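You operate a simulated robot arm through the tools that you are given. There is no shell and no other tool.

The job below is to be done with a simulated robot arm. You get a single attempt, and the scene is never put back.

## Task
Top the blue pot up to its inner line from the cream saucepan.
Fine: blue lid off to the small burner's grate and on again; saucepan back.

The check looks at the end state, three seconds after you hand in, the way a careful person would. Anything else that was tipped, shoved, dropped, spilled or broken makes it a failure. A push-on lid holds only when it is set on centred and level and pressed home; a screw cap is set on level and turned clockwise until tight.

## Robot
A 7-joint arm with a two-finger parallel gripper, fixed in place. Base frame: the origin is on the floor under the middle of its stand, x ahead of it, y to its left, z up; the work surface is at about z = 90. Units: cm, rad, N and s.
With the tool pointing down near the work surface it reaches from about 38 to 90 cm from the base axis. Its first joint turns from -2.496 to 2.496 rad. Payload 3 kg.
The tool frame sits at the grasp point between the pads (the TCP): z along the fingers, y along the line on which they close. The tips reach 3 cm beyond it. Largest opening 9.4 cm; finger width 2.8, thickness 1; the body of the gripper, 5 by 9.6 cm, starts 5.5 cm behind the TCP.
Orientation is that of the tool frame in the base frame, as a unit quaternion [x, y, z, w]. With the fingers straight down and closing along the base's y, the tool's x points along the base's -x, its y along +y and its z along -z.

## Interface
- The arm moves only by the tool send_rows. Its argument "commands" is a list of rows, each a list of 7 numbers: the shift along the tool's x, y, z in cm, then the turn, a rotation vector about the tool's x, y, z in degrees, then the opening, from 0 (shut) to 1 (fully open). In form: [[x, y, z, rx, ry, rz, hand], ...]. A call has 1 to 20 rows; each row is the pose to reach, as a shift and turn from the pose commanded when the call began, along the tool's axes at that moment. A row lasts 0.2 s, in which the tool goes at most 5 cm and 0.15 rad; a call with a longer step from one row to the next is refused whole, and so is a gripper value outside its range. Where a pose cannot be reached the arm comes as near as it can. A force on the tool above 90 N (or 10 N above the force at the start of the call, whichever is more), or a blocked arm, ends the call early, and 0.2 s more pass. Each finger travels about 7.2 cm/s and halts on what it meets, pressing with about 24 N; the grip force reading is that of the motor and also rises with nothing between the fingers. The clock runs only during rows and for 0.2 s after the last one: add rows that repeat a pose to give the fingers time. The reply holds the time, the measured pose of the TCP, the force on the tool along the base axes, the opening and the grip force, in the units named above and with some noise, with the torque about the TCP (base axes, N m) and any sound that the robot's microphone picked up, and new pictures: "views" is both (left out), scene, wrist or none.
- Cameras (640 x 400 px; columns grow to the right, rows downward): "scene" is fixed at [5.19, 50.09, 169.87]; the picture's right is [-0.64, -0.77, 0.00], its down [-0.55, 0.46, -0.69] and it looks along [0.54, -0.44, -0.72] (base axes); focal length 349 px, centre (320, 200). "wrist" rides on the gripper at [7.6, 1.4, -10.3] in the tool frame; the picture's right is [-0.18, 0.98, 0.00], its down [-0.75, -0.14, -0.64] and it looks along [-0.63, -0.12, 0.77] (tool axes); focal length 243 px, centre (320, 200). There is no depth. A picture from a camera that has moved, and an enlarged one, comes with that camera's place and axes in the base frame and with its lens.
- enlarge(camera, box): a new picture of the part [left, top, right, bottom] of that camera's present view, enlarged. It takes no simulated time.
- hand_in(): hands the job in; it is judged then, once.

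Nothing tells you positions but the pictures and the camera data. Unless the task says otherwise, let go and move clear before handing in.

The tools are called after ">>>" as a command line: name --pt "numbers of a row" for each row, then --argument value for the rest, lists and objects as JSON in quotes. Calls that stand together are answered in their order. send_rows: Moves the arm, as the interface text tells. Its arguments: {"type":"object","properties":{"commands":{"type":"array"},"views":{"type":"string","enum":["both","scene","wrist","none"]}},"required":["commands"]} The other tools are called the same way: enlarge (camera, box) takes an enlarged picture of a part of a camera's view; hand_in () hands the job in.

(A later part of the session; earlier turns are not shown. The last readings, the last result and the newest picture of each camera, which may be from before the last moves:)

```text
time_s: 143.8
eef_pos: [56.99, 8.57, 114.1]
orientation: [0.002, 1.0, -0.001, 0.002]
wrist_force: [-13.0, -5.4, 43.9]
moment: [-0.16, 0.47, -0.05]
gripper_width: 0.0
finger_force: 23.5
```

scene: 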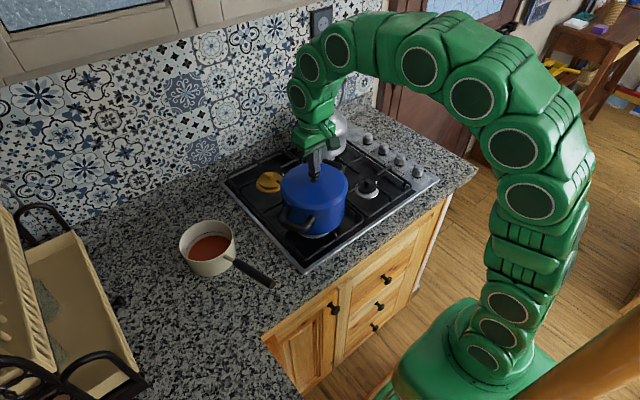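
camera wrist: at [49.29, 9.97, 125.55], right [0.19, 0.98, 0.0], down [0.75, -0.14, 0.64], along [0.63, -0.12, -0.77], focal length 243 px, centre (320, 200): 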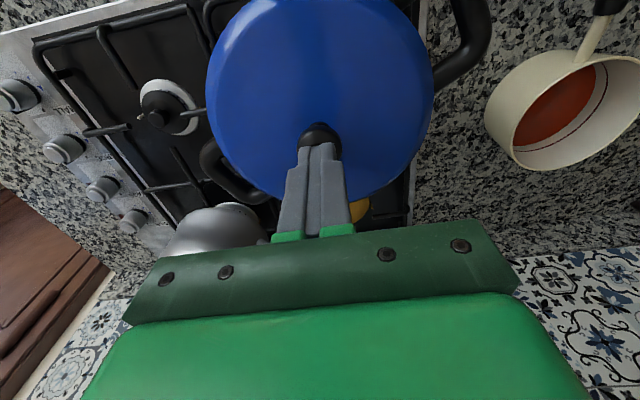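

That was a firm, centred press of about 44 N on the knob. I'll lift off and inspect the seam again.

>>> send_rows --pt "0 0 -0.2 0 0 0 0" --pt "0 0 -1 0 0 0 0" --pt "0 0 -3 0 0 0 0" --pt "0 0 -6 0 0 0 0" --pt "0 0 -9 0 0 0 0" --pt "0 0 -12 0 0 0 0" --pt "0 0 -12 0 0 0 0"

>>> enlarge --camera "scene" --box '[260, 150, 370, 250]'

>>> enlarge --camera "scene" --box '[275, 160, 355, 220]'

>>> enlarge --camera "scene" --box '[275, 180, 310, 215]'

```text
time_s: 145.4
eef_pos: [57.08, 8.63, 125.76]
orientation: [0.001, 1.0, 0.0, 0.0]
wrist_force: [0.1, 0.2, -0.7]
moment: [-0.05, -0.04, 0.01]
gripper_width: 0.0
finger_force: 23.5
camera wrist: at [49.29, 9.94, 136.07], right [0.19, 0.98, 0.0], down [0.75, -0.14, 0.64], along [0.63, -0.12, -0.77], focal length 243 px, centre (320, 200)
```

scene: 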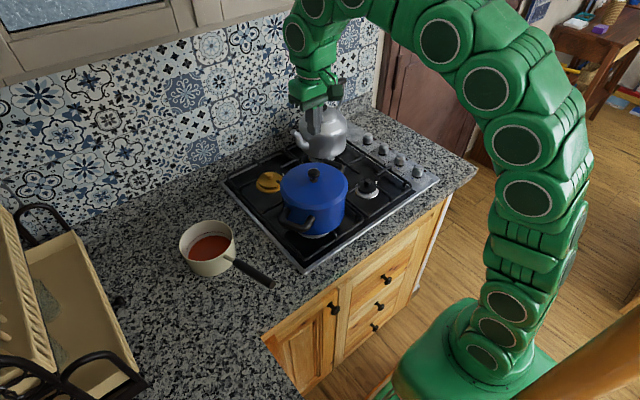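
wrist: 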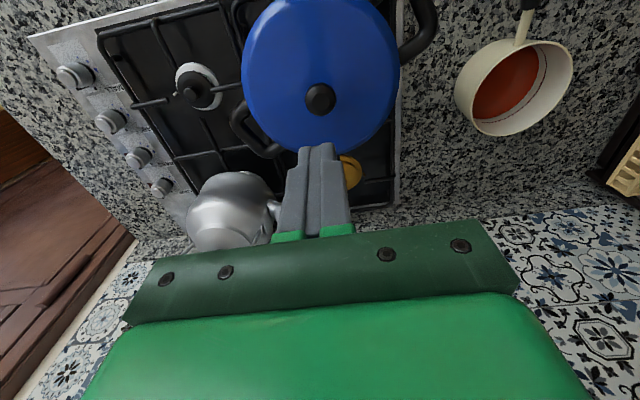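

```text
4.00 times, centred on (315, 200) of scene
camera zoom: at [5.19, 50.09, 169.87], right [-0.64, -0.77, 0.0], down [-0.55, 0.46, -0.69], along [0.54, -0.44, -0.72], focal length 1398 px, centre (340, 200)
```

zoom: 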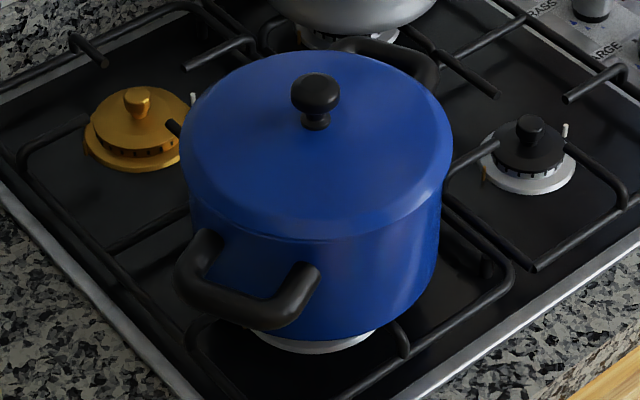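

```text
6.67 times, centred on (315, 190) of scene
camera zoom: at [5.19, 50.09, 169.87], right [-0.64, -0.77, 0.0], down [-0.55, 0.46, -0.69], along [0.54, -0.44, -0.72], focal length 2330 px, centre (353, 267)
```

zoom: 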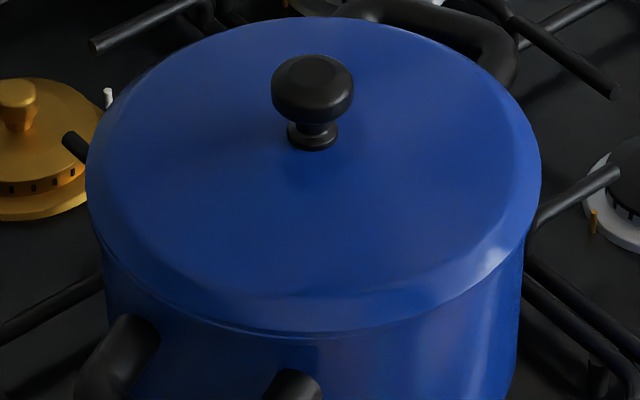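

```text
11.43 times, centred on (292, 198) of scene
camera zoom: at [5.19, 50.09, 169.87], right [-0.64, -0.77, 0.0], down [-0.55, 0.46, -0.69], along [0.54, -0.44, -0.72], focal length 3993 px, centre (634, 229)
```

zoom: 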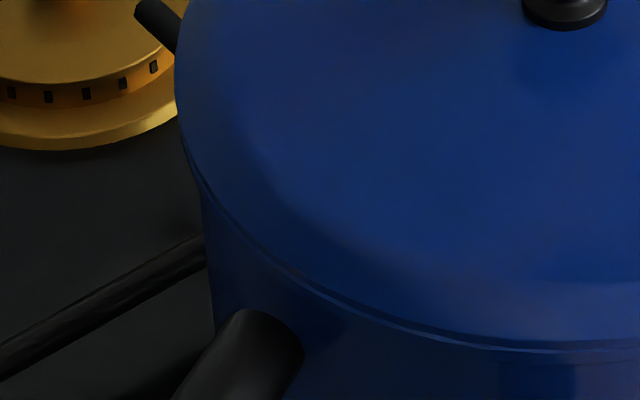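

The seam looks tighter now. To be sure it's level all round, I'll take a low-angle look with the wrist camera from the front-left side.

>>> send_rows --pt "1 1 0 0 0 0 0" --pt "3 3 0 0 0 0 0" --pt "6 6 1 0 -2 0 0" --pt "9 9 2 0 -6 0 0" --pt "12 12 4 0 -10 0 0" --pt "14.5 14.5 6 0 -14 0 0" --pt "16 15.9 8 0 -18 0 0" --pt "16 15.9 10.5 0 -22 0 0" --pt "16 15.9 13 0 -22 0 0" --pt "16 15.9 13 0 -22 0 0"

>>> enlarge --camera "wrist" --box '[60, 60, 320, 260]'

```text
time_s: 147.6
eef_pos: [40.34, 26.29, 111.51]
orientation: [0.007, 0.989, 0.04, 0.143]
wrist_force: [-0.1, -0.3, 0.3]
moment: [0.0, 0.01, -0.01]
gripper_width: 0.0
finger_force: 23.8
camera wrist: at [30.07, 26.91, 119.27], right [0.18, 0.98, 0.13], down [0.54, -0.21, 0.81], along [0.82, -0.07, -0.56], focal length 243 px, centre (320, 200)
```

scene: 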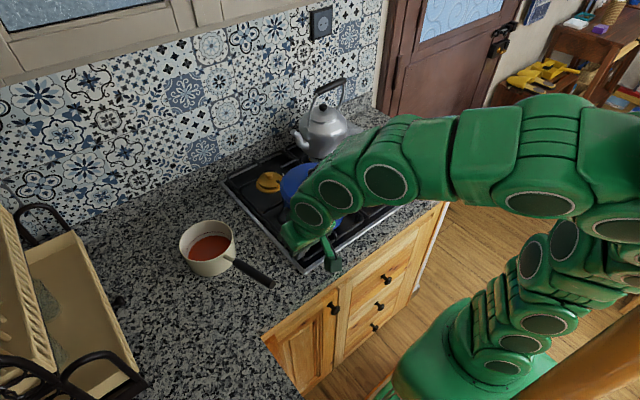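
wrist: 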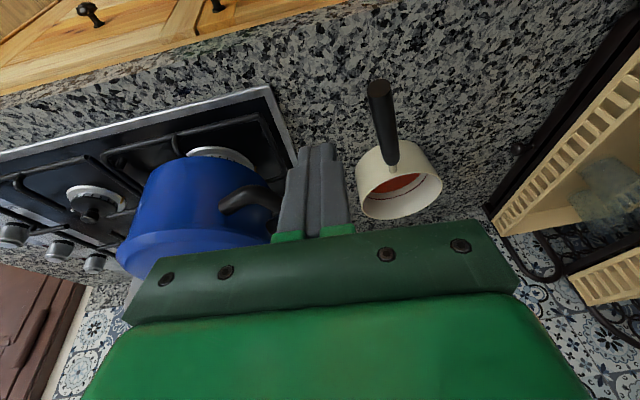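

```text
2.00 times, centred on (190, 160) of wrist
camera zoom: at [30.07, 26.91, 119.27], right [0.18, 0.98, 0.13], down [0.54, -0.21, 0.81], along [0.82, -0.07, -0.56], focal length 485 px, centre (580, 280)
```

zoom: 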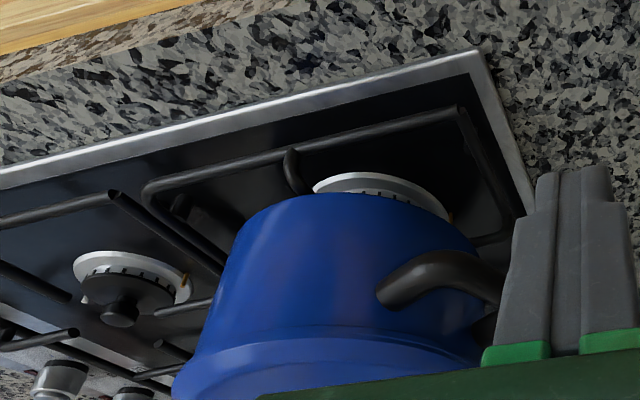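

>>> enlarge --camera "wrist" --box '[110, 180, 290, 290]'

>>> enlarge --camera "scene" --box '[220, 140, 400, 280]'

```text
3.56 times, centred on (200, 235) of wrist
camera zoom: at [30.07, 26.91, 119.27], right [0.18, 0.98, 0.13], down [0.54, -0.21, 0.81], along [0.82, -0.07, -0.56], focal length 863 px, centre (747, 76)
```

zoom: 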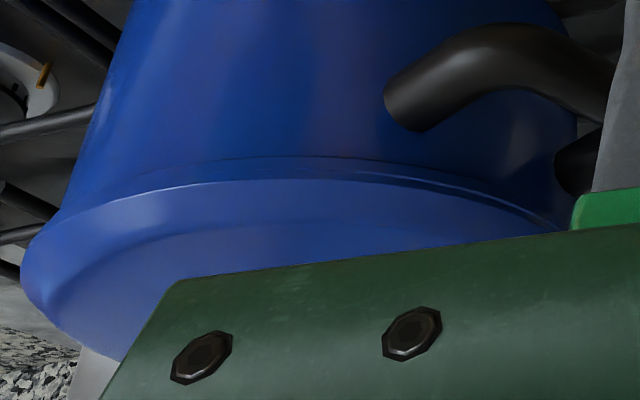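

```text
2.86 times, centred on (310, 210) of scene
camera zoom: at [5.19, 50.09, 169.87], right [-0.64, -0.77, 0.0], down [-0.55, 0.46, -0.69], along [0.54, -0.44, -0.72], focal length 998 px, centre (349, 171)
```

zoom: 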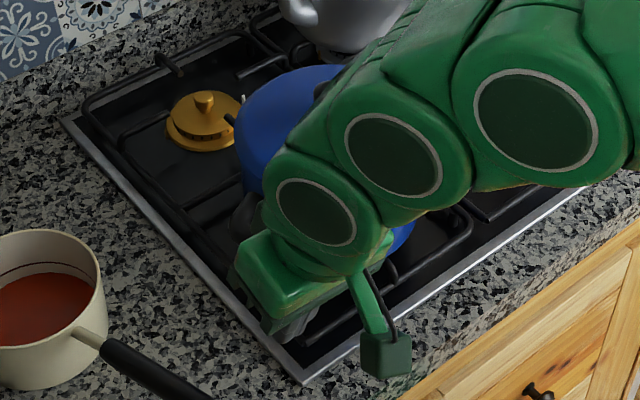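

The seam appears even from this side apart from a faint line at the left, and the arm is still settling. I'll hold a moment, check, and then go back up.

>>> send_rows --pt "0 0 0 0 0 0 0" --pt "0 0 0 0 0 0 0" --pt "0 0 0 0 0 0 0"

>>> enlarge --camera "wrist" --box '[60, 100, 320, 280]'

```text
time_s: 148.4
eef_pos: [40.58, 26.17, 111.49]
orientation: [0.006, 0.989, 0.035, 0.144]
wrist_force: [0.2, 0.1, 0.3]
moment: [0.02, -0.01, -0.02]
gripper_width: 0.02
finger_force: 23.9
camera wrist: at [30.18, 26.88, 119.15], right [0.18, 0.98, 0.12], down [0.54, -0.2, 0.82], along [0.82, -0.08, -0.56], focal length 243 px, centre (320, 200)
```

scene: 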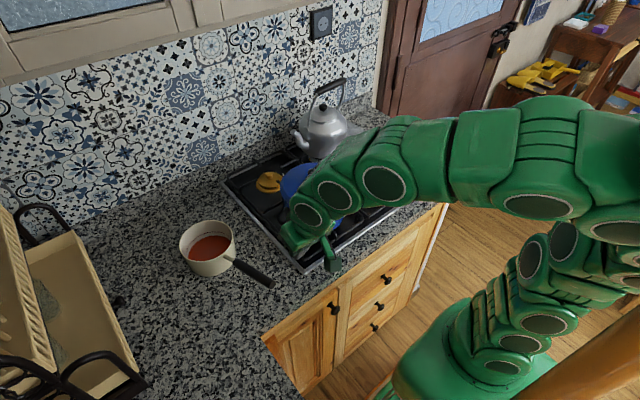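
wrist: 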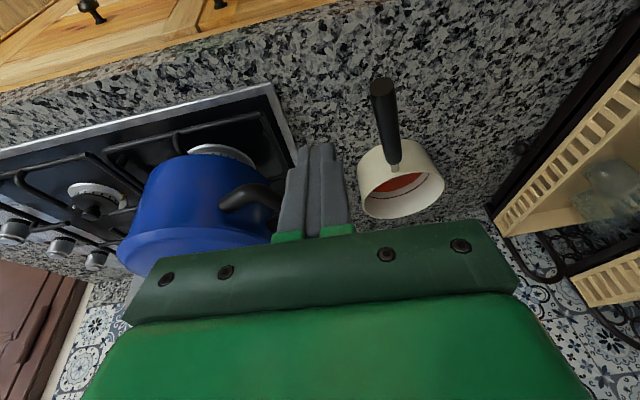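

```text
2.22 times, centred on (190, 190) of wrist
camera zoom: at [30.18, 26.88, 119.15], right [0.18, 0.98, 0.12], down [0.54, -0.2, 0.82], along [0.82, -0.08, -0.56], focal length 539 px, centre (609, 222)
```

zoom: 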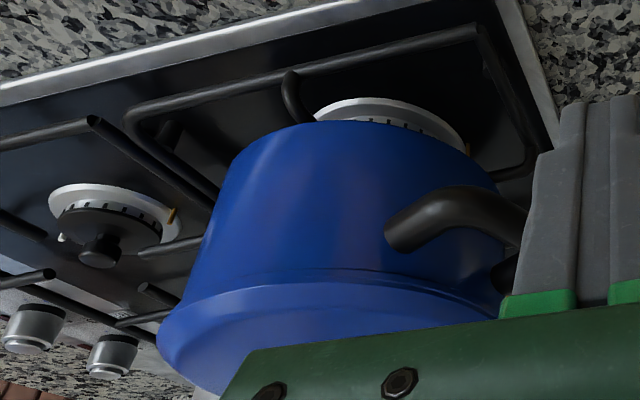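

The arm is cramped in this pose, so I'll back out the way I came: up first, then back above the pot.

>>> send_rows --pt "-0.56 0 -1.39 0 2 0 0" --pt "-1.1 0 -2.8 0 5 0 0" --pt "-1.9 0 -4.6 0 8 0 0" --pt "-2.6 0 -6.5 0 12 0 0" --pt "-3.2 0 -7.9 0 16 0 0" --pt "-4.5 -1.5 -8 0 20 0 0" --pt "-6.5 -3.5 -7.6 0 22 0 0" --pt "-8.7 -5.8 -7.2 0 22 0 0" --pt "-11 -8 -6.8 0 22 0 0" --pt "-13.3 -10.2 -6.6 0 22 0 0" --pt "-15.6 -12.3 -6.4 0 22 0 0" --pt "-17.8 -14.3 -6.2 0 22 0 0" --pt "-19.7 -15.9 -6.05 0 22 0 0" --pt "-19.7 -15.9 -6.05 0 22 0 0"

>>> enlarge --camera "scene" --box '[220, 120, 420, 280]'

```text
time_s: 151.4
eef_pos: [57.16, 8.71, 126.03]
orientation: [0.001, 1.0, -0.001, 0.0]
wrist_force: [0.4, 0.9, -0.2]
moment: [0.0, -0.01, 0.0]
gripper_width: 0.01
finger_force: 23.7
camera wrist: at [49.41, 9.99, 136.2], right [0.19, 0.98, 0.0], down [0.75, -0.14, 0.64], along [0.63, -0.12, -0.77], focal length 243 px, centre (320, 200)
```

scene: 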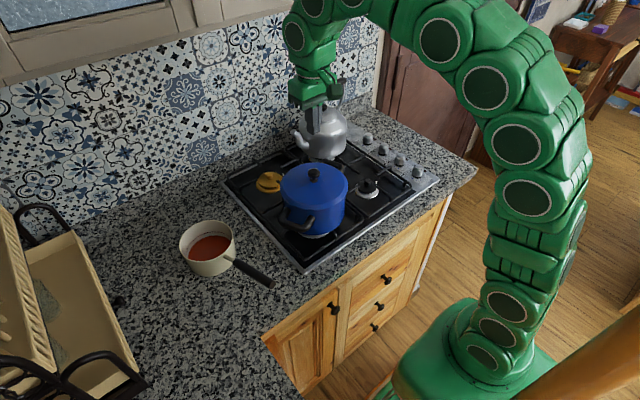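
wrist: 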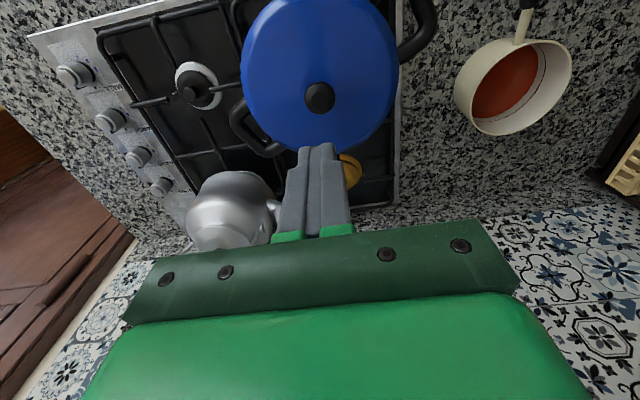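

```text
2.50 times, centred on (320, 200) of scene
camera zoom: at [5.19, 50.09, 169.87], right [-0.64, -0.77, 0.0], down [-0.55, 0.46, -0.69], along [0.54, -0.44, -0.72], focal length 874 px, centre (320, 200)
```

zoom: 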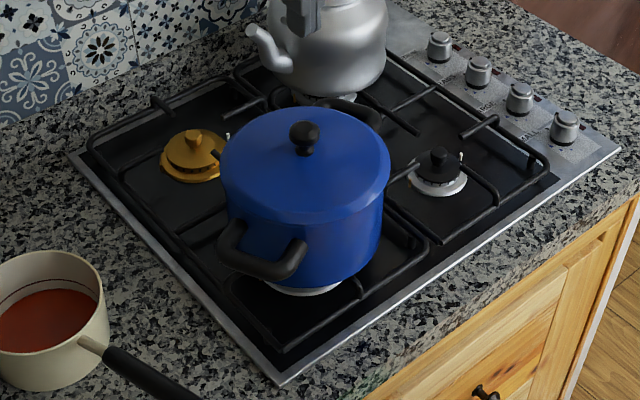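

Back above the pot. I'll probe the lid's height at opposite edges with the closed fingertips, gently, to check that it is level. First the +y side.

>>> send_rows --pt "0 1.5 0 0 0 0 0" --pt "0 4 1 0 0 0 0" --pt "0 5.7 3 0 0 0 0" --pt "0 5.7 6 0 0 0 0" --pt "0 5.7 9 0 0 0 0" --pt "0 5.7 11.5 0 0 0 0" --pt "0 5.7 13.5 0 0 0 0" --pt "0 5.7 14.2 0 0 0 0" --pt "0 5.7 14.2 0 0 0 0" --views "scene"

>>> enlarge --camera "scene" --box '[270, 140, 370, 230]'

```text
time_s: 153.4
eef_pos: [57.25, 14.38, 111.82]
orientation: [0.001, 1.0, -0.002, 0.0]
wrist_force: [-0.6, 0.7, 0.0]
moment: [-0.03, 0.01, 0.02]
gripper_width: 0.0
finger_force: 24.2
```

scene: 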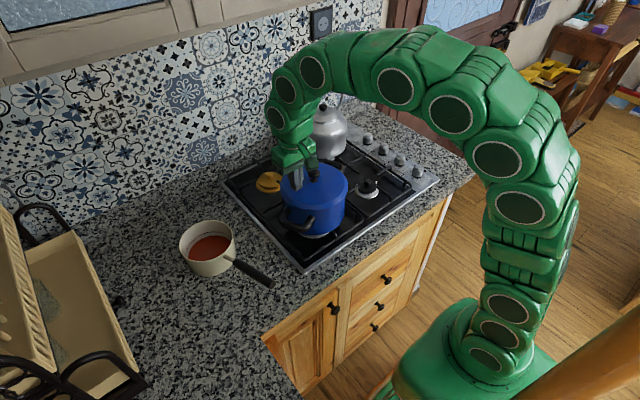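

```text
4.44 times, centred on (320, 185) of scene
camera zoom: at [5.19, 50.09, 169.87], right [-0.64, -0.77, 0.0], down [-0.55, 0.46, -0.69], along [0.54, -0.44, -0.72], focal length 1553 px, centre (320, 267)
```

zoom: 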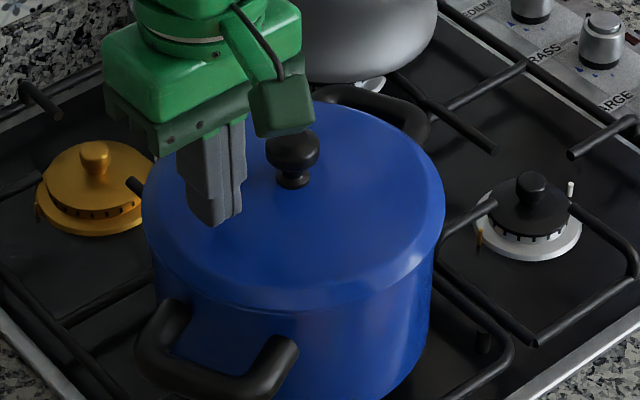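

>>> send_rows --pt "0 0 0.15 0 0 0 0" --pt "0 0 0.3 0 0 0 0" --pt "0 0 0.3 0 0 0 0" --views "none"

>>> send_rows --pt "0 0 0.1 0 0 0 0" --pt "0 0 0.2 0 0 0 0" --pt "0 0 0.2 0 0 0 0" --views "none"

```text
time_s: 154.2
eef_pos: [57.12, 14.47, 111.54]
orientation: [0.0, 1.0, 0.0, 0.0]
wrist_force: [0.2, 0.0, 0.2]
moment: [0.01, -0.02, -0.03]
gripper_width: 0.0
finger_force: 24.1
```

```text
time_s: 155.0
eef_pos: [57.12, 14.44, 111.22]
orientation: [0.001, 1.0, -0.001, 0.0]
wrist_force: [-0.6, 0.8, 0.2]
moment: [0.04, -0.02, -0.01]
gripper_width: 0.01
finger_force: 24.3
```

>>> send_rows --pt "0 0 0.1 0 0 0 0" --pt "0 0 0.2 0 0 0 0" --pt "0 0 0.2 0 0 0 0" --views "none"

>>> send_rows --pt "0 0 0.1 0 0 0 0" --pt "0 0 0.15 0 0 0 0" --pt "0 0 0.15 0 0 0 0" --views "none"

```text
time_s: 155.8
eef_pos: [57.08, 14.39, 111.11]
orientation: [0.0, 1.0, -0.001, 0.0]
wrist_force: [-0.1, 0.2, 0.4]
moment: [-0.01, 0.0, 0.02]
gripper_width: 0.0
finger_force: 23.9
```

```text
time_s: 156.6
eef_pos: [57.11, 14.53, 110.88]
orientation: [0.001, 1.0, 0.0, -0.001]
wrist_force: [0.2, -0.2, -0.1]
moment: [0.0, 0.0, -0.02]
gripper_width: 0.03
finger_force: 24.1
```

>>> send_rows --pt "0 0 0.1 0 0 0 0" --pt "0 0 0.15 0 0 0 0" --pt "0 0 0.15 0 0 0 0" --views "none"

>>> send_rows --pt "0 0 0.1 0 0 0 0" --pt "0 0 0.15 0 0 0 0" --pt "0 0 0.15 0 0 0 0" --views "scene"

>>> enlarge --camera "scene" --box '[270, 140, 370, 230]'

```text
time_s: 157.4
eef_pos: [57.11, 14.35, 110.81]
orientation: [0.001, 1.0, -0.001, 0.0]
wrist_force: [0.4, 0.2, -0.4]
moment: [0.0, 0.0, 0.02]
gripper_width: 0.0
finger_force: 24.1
```

```text
time_s: 158.2
eef_pos: [57.21, 14.31, 110.68]
orientation: [0.001, 1.0, -0.001, 0.0]
wrist_force: [0.2, -0.2, 0.5]
moment: [0.0, 0.01, 0.01]
gripper_width: 0.0
finger_force: 24.4
```

scene: 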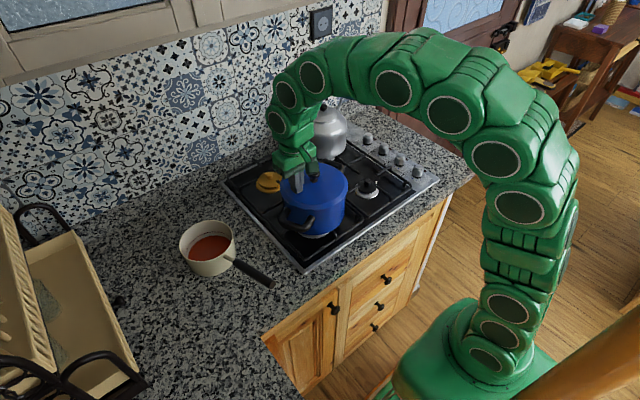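

```text
4.44 times, centred on (320, 185) of scene
camera zoom: at [5.19, 50.09, 169.87], right [-0.64, -0.77, 0.0], down [-0.55, 0.46, -0.69], along [0.54, -0.44, -0.72], focal length 1553 px, centre (320, 267)
```

zoom: 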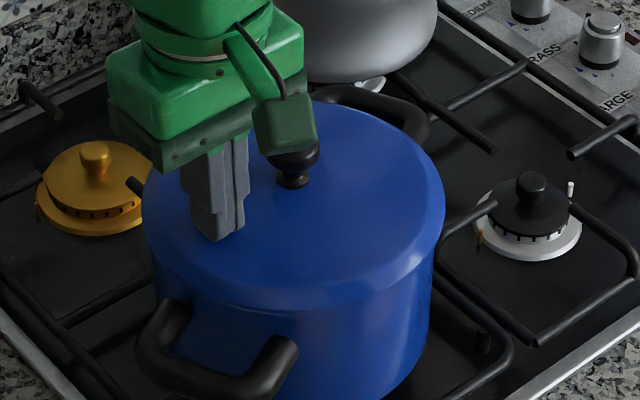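

>>> send_rows --pt "0 0 0.1 0 0 0 0" --pt "0 0 0.15 0 0 0 0" --pt "0 0 0.15 0 0 0 0" --views "none"

>>> send_rows --pt "0 0 0.1 0 0 0 0" --pt "0 0 0.1 0 0 0 0" --views "none"

>>> send_rows --pt "0 0 0.1 0 0 0 0" --pt "0 0 0.1 0 0 0 0" --views "none"

```text
time_s: 159.0
eef_pos: [57.16, 14.44, 110.52]
orientation: [0.001, 1.0, 0.0, 0.0]
wrist_force: [-0.5, 0.3, -1.0]
moment: [0.01, -0.03, -0.01]
gripper_width: 0.01
finger_force: 23.9
```

```text
time_s: 159.6
eef_pos: [57.18, 14.42, 110.29]
orientation: [0.0, 1.0, 0.0, 0.0]
wrist_force: [-0.2, -0.4, -0.4]
moment: [0.01, 0.01, 0.0]
gripper_width: 0.02
finger_force: 24.4
```

```text
time_s: 160.2
eef_pos: [57.11, 14.37, 110.2]
orientation: [0.001, 1.0, -0.001, -0.001]
wrist_force: [0.1, -0.3, -0.1]
moment: [0.02, -0.03, 0.02]
gripper_width: 0.02
finger_force: 24.3
```

>>> send_rows --pt "0 0 0.1 0 0 0 0" --pt "0 0 0.1 0 0 0 0" --views "none"

>>> send_rows --pt "0 0 0.1 0 0 0 0" --pt "0 0 0.1 0 0 0 0" --views "none"

>>> send_rows --pt "0 0 0.1 0 0 0 0" --pt "0 0 0.1 0 0 0 0" --views "none"

```text
time_s: 160.8
eef_pos: [57.13, 14.32, 110.29]
orientation: [0.001, 1.0, -0.001, 0.001]
wrist_force: [1.9, 2.8, 9.9]
moment: [-0.04, -0.11, 0.05]
gripper_width: 0.0
finger_force: 24.1
```

```text
time_s: 161.4
eef_pos: [57.19, 14.39, 110.1]
orientation: [0.0, 1.0, -0.001, 0.001]
wrist_force: [-0.8, 0.4, 21.8]
moment: [-0.16, -0.09, -0.02]
gripper_width: 0.01
finger_force: 24.0
```

```text
time_s: 162.0
eef_pos: [57.16, 14.38, 110.03]
orientation: [0.001, 1.0, -0.001, 0.002]
wrist_force: [0.0, 5.8, 46.7]
moment: [-0.27, -0.43, 0.04]
gripper_width: 0.0
finger_force: 24.1
```

The +y side makes contact at about 110.15 and got a firm press of 47 N. Now the same check on the opposite side.

>>> send_rows --pt "0 0 -1 0 0 0 0" --pt "0 0 -3.5 0 0 0 0" --pt "0 0 -6 0 0 0 0" --pt "0 -3 -6 0 0 0 0" --pt "0 -6.5 -6 0 0 0 0" --pt "0 -9.5 -6 0 0 0 0" --pt "0 -11.5 -6 0 0 0 0" --pt "0 -11.5 -4 0 0 0 0" --pt "0 -11.5 -2 0 0 0 0" --pt "0 -11.5 -0.8 0 0 0 0" --pt "0 -11.5 -0.5 0 0 0 0" --pt "0 -11.5 -0.5 0 0 0 0" --views "scene"

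>>> enlarge --camera "scene" --box '[270, 140, 370, 230]'

```text
time_s: 164.6
eef_pos: [57.15, 2.76, 110.28]
orientation: [0.001, 1.0, -0.001, 0.0]
wrist_force: [-0.3, 0.2, -0.8]
moment: [0.03, 0.0, 0.01]
gripper_width: 0.0
finger_force: 24.0
```

scene: 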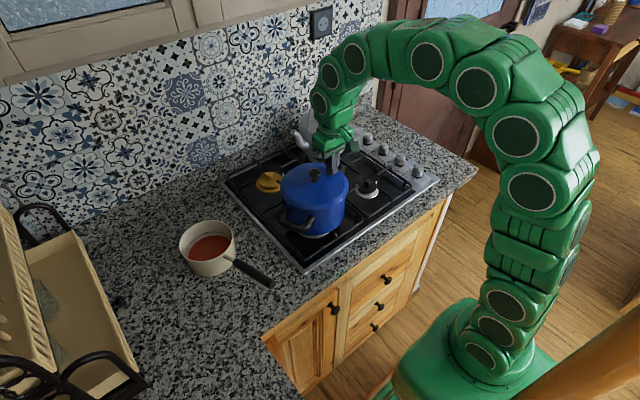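

```text
4.44 times, centred on (320, 185) of scene
camera zoom: at [5.19, 50.09, 169.87], right [-0.64, -0.77, 0.0], down [-0.55, 0.46, -0.69], along [0.54, -0.44, -0.72], focal length 1553 px, centre (320, 267)
```

zoom: 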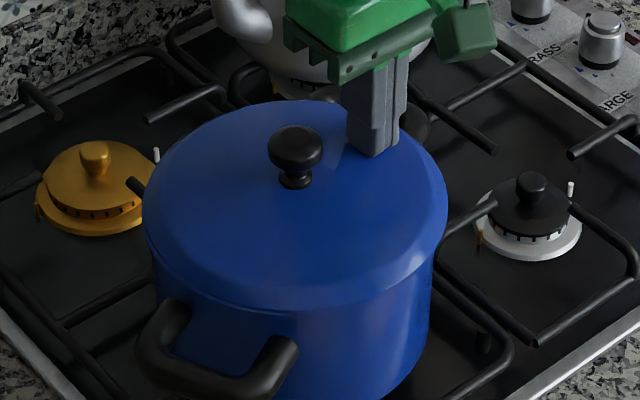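

>>> send_rows --pt "0 0 0.1 0 0 0 0" --pt "0 0 0.1 0 0 0 0" --views "none"

>>> send_rows --pt "0 0 0.1 0 0 0 0" --pt "0 0 0.1 0 0 0 0" --views "none"

>>> send_rows --pt "0 0 0.1 0 0 0 0" --pt "0 0 0.1 0 0 0 0" --views "none"

```text
time_s: 165.2
eef_pos: [57.01, 2.77, 110.38]
orientation: [0.001, 1.0, -0.001, 0.0]
wrist_force: [-0.2, -0.4, 0.2]
moment: [0.0, -0.02, 0.01]
gripper_width: 0.0
finger_force: 24.6
```

```text
time_s: 165.8
eef_pos: [57.05, 2.8, 110.19]
orientation: [0.001, 1.0, 0.0, 0.001]
wrist_force: [-1.6, -0.6, 0.5]
moment: [0.0, 0.01, -0.05]
gripper_width: 0.01
finger_force: 23.8
```

```text
time_s: 166.4
eef_pos: [56.98, 2.84, 110.27]
orientation: [0.001, 1.0, -0.001, 0.001]
wrist_force: [-3.9, -4.0, 19.8]
moment: [0.06, 0.14, 0.03]
gripper_width: 0.01
finger_force: 23.9
```

Both sides touch at nearly the same height, within about half a millimetre, so it is level that way. I'll check the front and back sides too.

>>> send_rows --pt "0 0 -1 0 0 0 0" --pt "0 0 -3 0 0 0 0" --pt "2 2 -3 0 0 0 0" --pt "4 4 -3 0 0 0 0" --pt "5.7 5.8 -3 0 0 0 0" --pt "5.7 5.8 -1.5 0 0 0 0" --pt "5.7 5.8 -0.5 0 0 0 0" --pt "5.7 5.8 -0.3 0 0 0 0" --pt "5.7 5.8 -0.3 0 0 0 0" --views "none"

>>> send_rows --pt "0 0 0.1 0 0 0 0" --pt "0 0 0.1 0 0 0 0" --views "none"

>>> send_rows --pt "0 0 0.1 0 0 0 0" --pt "0 0 0.1 0 0 0 0" --views "none"

>>> send_rows --pt "0 0 0.1 0 0 0 0" --pt "0 0 0.1 0 0 0 0" --views "none"

```text
time_s: 168.4
eef_pos: [51.45, 8.63, 110.43]
orientation: [0.001, 1.0, -0.001, -0.001]
wrist_force: [-0.4, 0.6, 0.0]
moment: [0.0, -0.01, 0.02]
gripper_width: 0.0
finger_force: 23.7
```

```text
time_s: 169.0
eef_pos: [51.48, 8.69, 110.46]
orientation: [0.001, 1.0, -0.001, 0.0]
wrist_force: [0.2, -0.1, -0.1]
moment: [0.02, -0.02, 0.0]
gripper_width: 0.01
finger_force: 24.0
```

```text
time_s: 169.6
eef_pos: [51.53, 8.59, 110.27]
orientation: [0.001, 1.0, -0.001, 0.001]
wrist_force: [-2.9, -1.6, 12.7]
moment: [-0.08, -0.14, -0.04]
gripper_width: 0.0
finger_force: 24.0
```

```text
time_s: 170.2
eef_pos: [51.49, 8.69, 110.32]
orientation: [0.001, 1.0, -0.001, 0.002]
wrist_force: [-4.0, -8.9, 44.4]
moment: [-0.29, -0.51, -0.2]
gripper_width: 0.0
finger_force: 24.2
```

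>>> send_rows --pt "0 0 -1 0 0 0 0" --pt "0 0 -3.5 0 0 0 0" --pt "0 0 -6 0 0 0 0" --pt "-3 0 -6 0 0 0 0" --pt "-6 0 -6 0 0 0 0" --pt "-9 0 -6 0 0 0 0" --pt "-11.4 0 -6 0 0 0 0" --pt "-11.4 0 -4 0 0 0 0" --pt "-11.4 0 -2 0 0 0 0" --pt "-11.4 0 -0.6 0 0 0 0" --pt "-11.4 0 -0.3 0 0 0 0" --pt "-11.4 0 -0.3 0 0 0 0" --views "none"

>>> send_rows --pt "0 0 0.1 0 0 0 0" --pt "0 0 0.1 0 0 0 0" --views "none"

>>> send_rows --pt "0 0 0.1 0 0 0 0" --pt "0 0 0.1 0 0 0 0" --views "none"

>>> send_rows --pt "0 0 0.1 0 0 0 0" --pt "0 0 0.1 0 0 0 0" --views "none"

```text
time_s: 172.8
eef_pos: [62.74, 8.52, 110.35]
orientation: [0.001, 1.0, -0.002, 0.0]
wrist_force: [0.5, 0.6, -0.1]
moment: [-0.01, -0.01, -0.02]
gripper_width: 0.0
finger_force: 24.9
```

```text
time_s: 173.4
eef_pos: [62.78, 8.64, 110.31]
orientation: [0.001, 1.0, 0.0, 0.0]
wrist_force: [-0.6, 0.6, 5.4]
moment: [0.0, 0.1, -0.02]
gripper_width: 0.01
finger_force: 23.9
```

```text
time_s: 174.0
eef_pos: [62.76, 8.54, 110.36]
orientation: [0.0, 1.0, -0.001, 0.002]
wrist_force: [-1.9, -1.5, 27.3]
moment: [0.0, 0.4, -0.01]
gripper_width: 0.02
finger_force: 24.7
```

```text
time_s: 174.6
eef_pos: [62.82, 8.52, 110.41]
orientation: [0.001, 1.0, -0.001, 0.003]
wrist_force: [7.7, -4.9, 49.7]
moment: [-0.12, 0.47, 0.09]
gripper_width: 0.0
finger_force: 23.4
```

All four sides are level within about half a millimetre and each was pressed firmly. I'll rise clear and check the final look of the lid.

>>> send_rows --pt "0 0 -1 0 0 0 0" --pt "0 0 -3.5 0 0 0 0" --pt "0 0 -6 0 0 0 0" --pt "1 0 -9 0 0 0 0.2" --pt "3 0 -12 0 0 0 0.5" --pt "5 0 -15 0 0 0 0.8" --pt "5.7 0 -16 0 0 0 1" --pt "5.7 0 -16 0 0 0 1"

>>> enlarge --camera "scene" --box '[260, 150, 370, 250]'

>>> enlarge --camera "scene" --box '[275, 160, 355, 220]'

>>> enlarge --camera "scene" --box '[275, 180, 310, 215]'

>>> enlarge --camera "wrist" --box '[210, 0, 450, 190]'

```text
time_s: 176.4
eef_pos: [57.06, 8.69, 126.3]
orientation: [0.001, 1.0, -0.001, 0.001]
wrist_force: [0.1, 0.3, 0.0]
moment: [0.01, 0.03, -0.01]
gripper_width: 9.4
finger_force: 0.1
camera wrist: at [49.4, 10.03, 136.53], right [0.19, 0.98, 0.0], down [0.75, -0.14, 0.64], along [0.63, -0.12, -0.77], focal length 243 px, centre (320, 200)
```

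scene: 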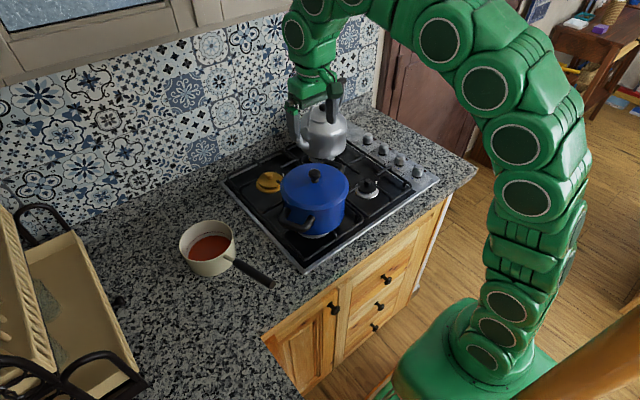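
wrist: 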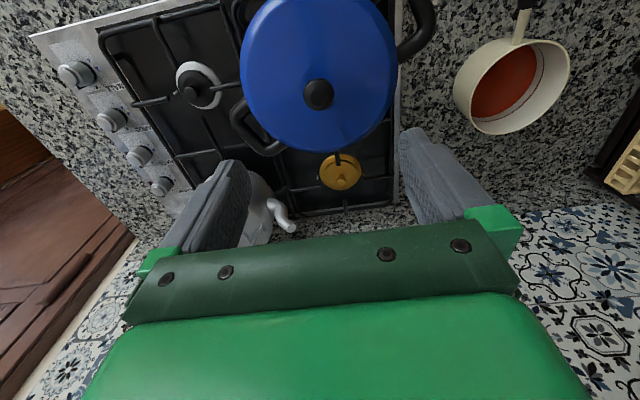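

```text
4.00 times, centred on (315, 200) of scene
camera zoom: at [5.19, 50.09, 169.87], right [-0.64, -0.77, 0.0], down [-0.55, 0.46, -0.69], along [0.54, -0.44, -0.72], focal length 1398 px, centre (340, 200)
```

zoom: 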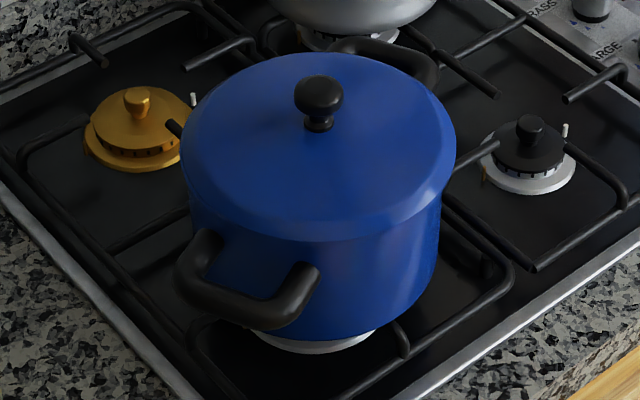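

```text
6.67 times, centred on (315, 190) of scene
camera zoom: at [5.19, 50.09, 169.87], right [-0.64, -0.77, 0.0], down [-0.55, 0.46, -0.69], along [0.54, -0.44, -0.72], focal length 2330 px, centre (353, 267)
```

zoom: 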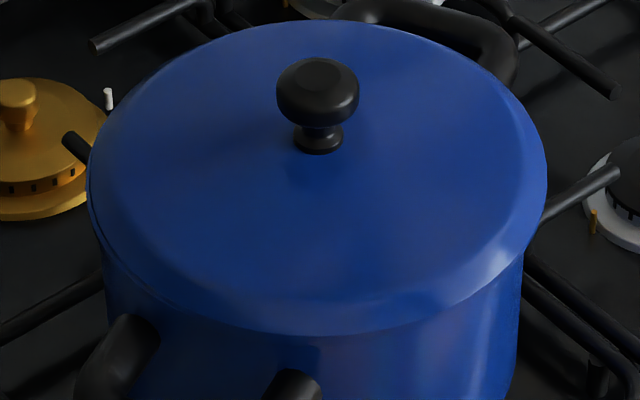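

```text
11.43 times, centred on (292, 198) of scene
camera zoom: at [5.19, 50.09, 169.87], right [-0.64, -0.77, 0.0], down [-0.55, 0.46, -0.69], along [0.54, -0.44, -0.72], focal length 3993 px, centre (634, 229)
```

zoom: 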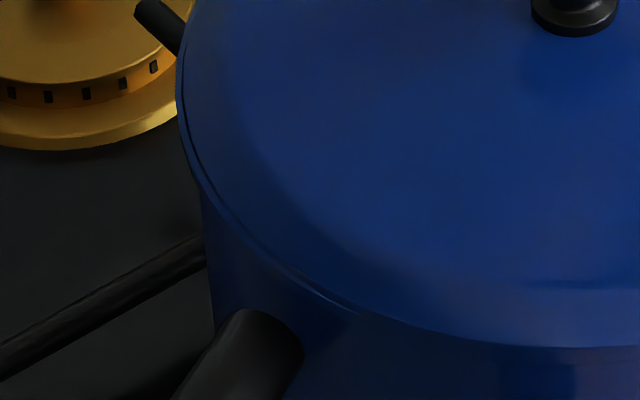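

```text
2.11 times, centred on (330, 95) of wrist
camera zoom: at [49.4, 10.03, 136.53], right [0.19, 0.98, 0.0], down [0.75, -0.14, 0.64], along [0.63, -0.12, -0.77], focal length 511 px, centre (299, 421)
```

zoom: 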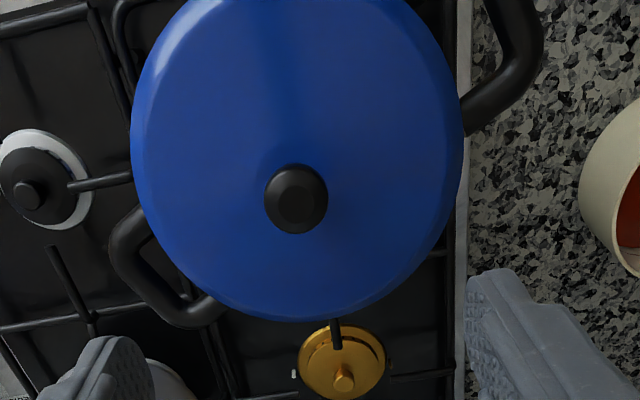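

The presses seated it fully in height but nudged it about 2 mm sideways. I'll take hold of the knob again at the original centre and bring it back to the middle while it's seated.

>>> send_rows --pt "0 0 2 0 0 0 1" --pt "0 0 5 0 0 0 1" --pt "0 0 8 0 0 0 1" --pt "0 0 11 0 0 0 1" --pt "0 0 12.8 0 0 0 1" --pt "0 0 12.8 0 0 0 1"

>>> enlarge --camera "wrist" --box '[200, 90, 450, 250]'

```text
time_s: 177.8
eef_pos: [57.07, 8.67, 113.56]
orientation: [0.001, 1.0, -0.001, -0.001]
wrist_force: [-0.8, -0.1, 0.5]
moment: [-0.01, 0.0, -0.02]
gripper_width: 9.41
finger_force: 0.1
camera wrist: at [49.3, 9.91, 123.72], right [0.19, 0.98, 0.0], down [0.75, -0.14, 0.64], along [0.63, -0.12, -0.77], focal length 243 px, centre (320, 200)
```

scene: 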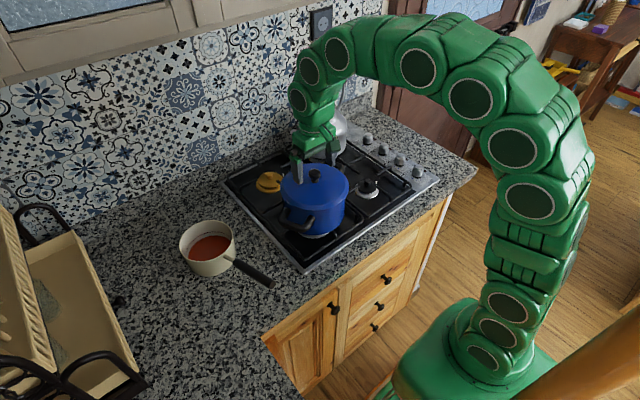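
wrist: 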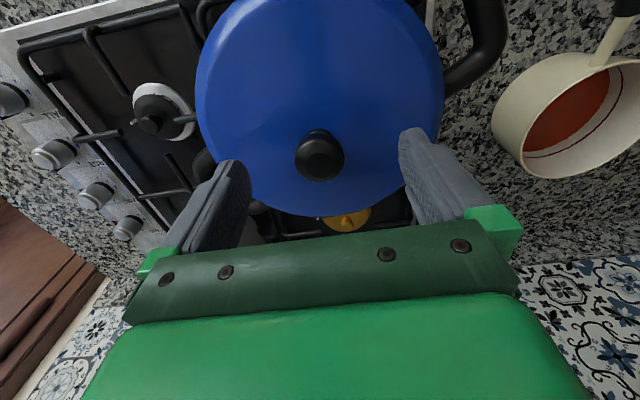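

```text
2.50 times, centred on (325, 170) of wrist
camera zoom: at [49.3, 9.91, 123.72], right [0.19, 0.98, 0.0], down [0.75, -0.14, 0.64], along [0.63, -0.12, -0.77], focal length 606 px, centre (308, 275)
```

zoom: 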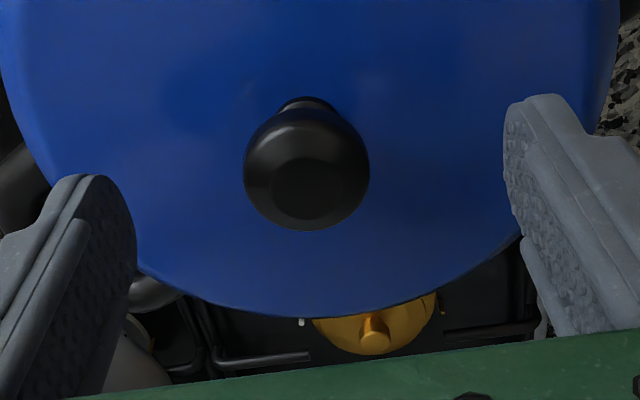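

>>> send_rows --pt "0 0.03 0.6 0 0 0 1" --pt "0 0.05 1.2 0 0 0 1" --pt "0 0.05 1.65 0 0 0 1" --pt "0 0.05 1.65 0 0 0 0.7" --pt "0 0.05 1.65 0 0 0 0.4" --pt "0 0.05 1.65 0 0 0 0.33" --pt "0 0.05 1.65 0 0 0 0.2" --pt "0 0.05 1.65 0 0 0 0" --pt "0 0.05 1.65 0 0 0 0" --views "scene"

>>> enlarge --camera "scene" --box '[275, 160, 355, 220]'

```text
time_s: 179.8
eef_pos: [56.95, 8.72, 111.67]
orientation: [0.001, 1.0, -0.001, 0.0]
wrist_force: [0.4, 0.5, -0.4]
moment: [0.01, 0.01, -0.01]
gripper_width: 3.08
finger_force: 23.9
```

scene: 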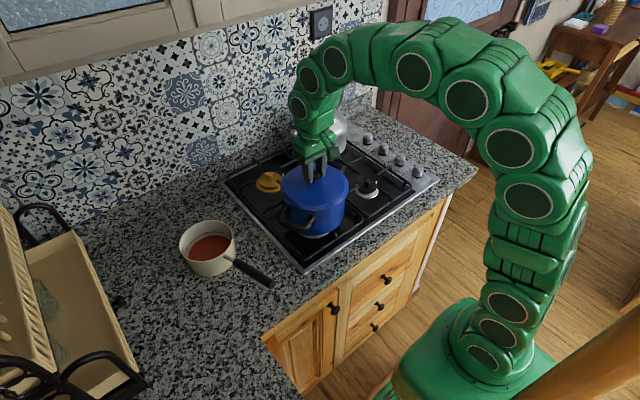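

```text
6.67 times, centred on (315, 190) of scene
camera zoom: at [5.19, 50.09, 169.87], right [-0.64, -0.77, 0.0], down [-0.55, 0.46, -0.69], along [0.54, -0.44, -0.72], focal length 2330 px, centre (353, 267)
```

zoom: 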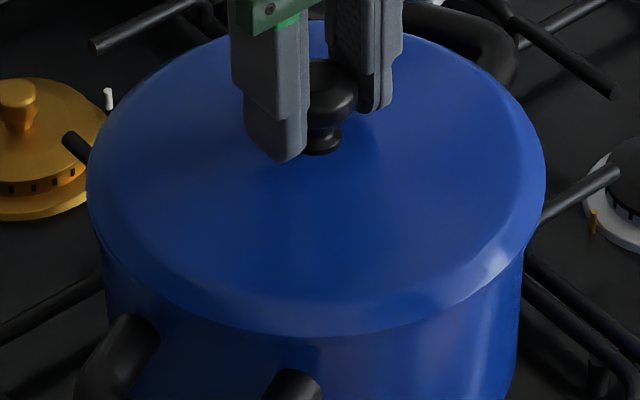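

The seam is gone and the lid sits down all round. I'll nudge it gently toward +x by about a millimetre and feel the side force.

>>> send_rows --pt "-0.04 0 0 0 0 0 0" --pt "-0.08 0 0 0 0 0 0" --pt "-0.08 0 0 0 0 0 0" --views "none"

>>> send_rows --pt "-0.04 0 0 0 0 0 0" --pt "-0.06 0 0 0 0 0 0" --pt "-0.06 0 0 0 0 0 0" --views "scene"

>>> enlarge --camera "scene" --box '[275, 160, 355, 220]'

```text
time_s: 180.6
eef_pos: [57.05, 8.78, 111.73]
orientation: [0.0, 1.0, -0.001, 0.0]
wrist_force: [-1.0, -0.4, 2.8]
moment: [-0.01, 0.06, 0.08]
gripper_width: 3.05
finger_force: 24.1
```

```text
time_s: 181.4
eef_pos: [57.17, 8.72, 111.7]
orientation: [0.001, 1.0, -0.001, 0.0]
wrist_force: [-6.2, 1.5, 16.2]
moment: [0.07, 0.17, 0.13]
gripper_width: 3.08
finger_force: 24.3
```

scene: 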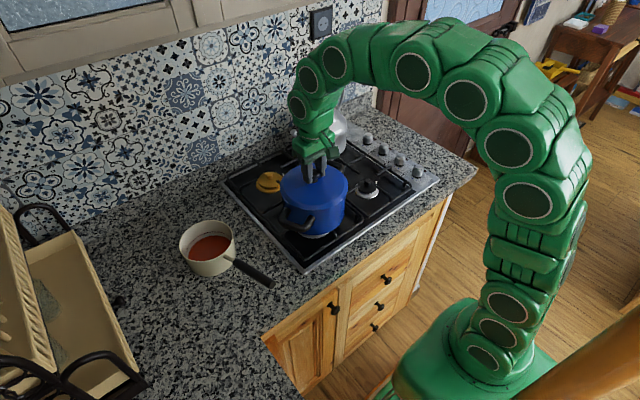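

```text
6.67 times, centred on (315, 190) of scene
camera zoom: at [5.19, 50.09, 169.87], right [-0.64, -0.77, 0.0], down [-0.55, 0.46, -0.69], along [0.54, -0.44, -0.72], focal length 2330 px, centre (353, 267)
```

zoom: 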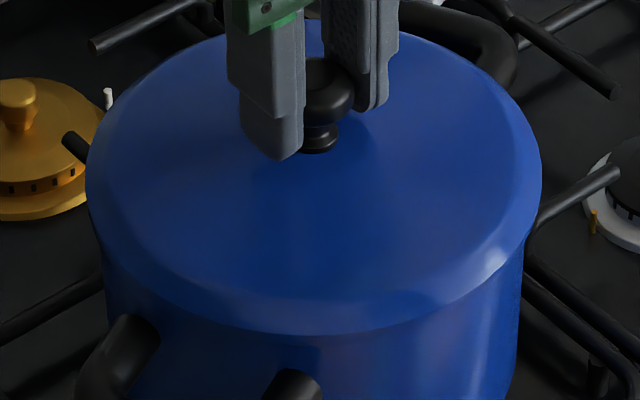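

The force rises when moved that way, so the lid's true seat was where it had settled. I'll return it there, confirm the forces vanish, and release.

>>> send_rows --pt "0.06 0 0 0 0 0 0" --pt "0.12 0 0 0 0 0 0" --pt "0.14 0 0.03 0 0 0 0" --pt "0.14 0 0.03 0 0 0 0" --views "none"

```text
time_s: 182.4
eef_pos: [57.09, 8.79, 111.54]
orientation: [0.002, 1.0, -0.001, 0.001]
wrist_force: [2.8, -2.9, 12.2]
moment: [-0.05, -0.38, 0.01]
gripper_width: 3.07
finger_force: 24.1
```

>>> send_rows --pt "-0.04 -0.04 -0.03 0 0 0 0" --pt "-0.05 -0.05 -0.03 0 0 0 0" --pt "-0.05 -0.05 -0.03 0 0 0 0" --views "none"

```text
time_s: 183.2
eef_pos: [56.98, 8.75, 111.67]
orientation: [0.001, 1.0, -0.001, 0.0]
wrist_force: [0.0, 0.1, -1.1]
moment: [-0.02, -0.01, -0.01]
gripper_width: 3.08
finger_force: 23.6
```

Forces are zero here: it's centred. A light press straight down to make sure, then release.

>>> send_rows --pt "0 0 0.05 0 0 0 0" --pt "0 0 0.1 0 0 0 0" --pt "0 0 0.1 0 0 0 0" --views "scene"

>>> enlarge --camera "scene" --box '[275, 160, 355, 220]'

```text
time_s: 184.0
eef_pos: [57.02, 8.73, 111.75]
orientation: [0.002, 1.0, -0.001, 0.001]
wrist_force: [-2.0, 1.5, 7.2]
moment: [0.04, 0.31, 0.07]
gripper_width: 3.08
finger_force: 24.2
```

scene: 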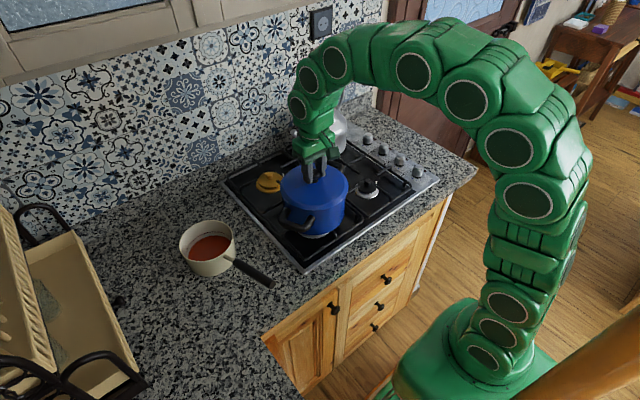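

```text
6.67 times, centred on (315, 190) of scene
camera zoom: at [5.19, 50.09, 169.87], right [-0.64, -0.77, 0.0], down [-0.55, 0.46, -0.69], along [0.54, -0.44, -0.72], focal length 2330 px, centre (353, 267)
```

zoom: 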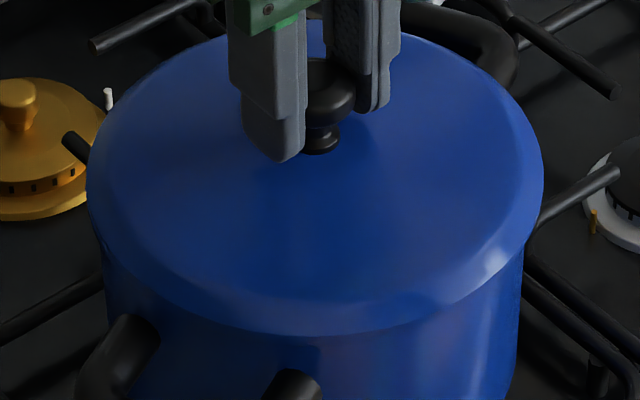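

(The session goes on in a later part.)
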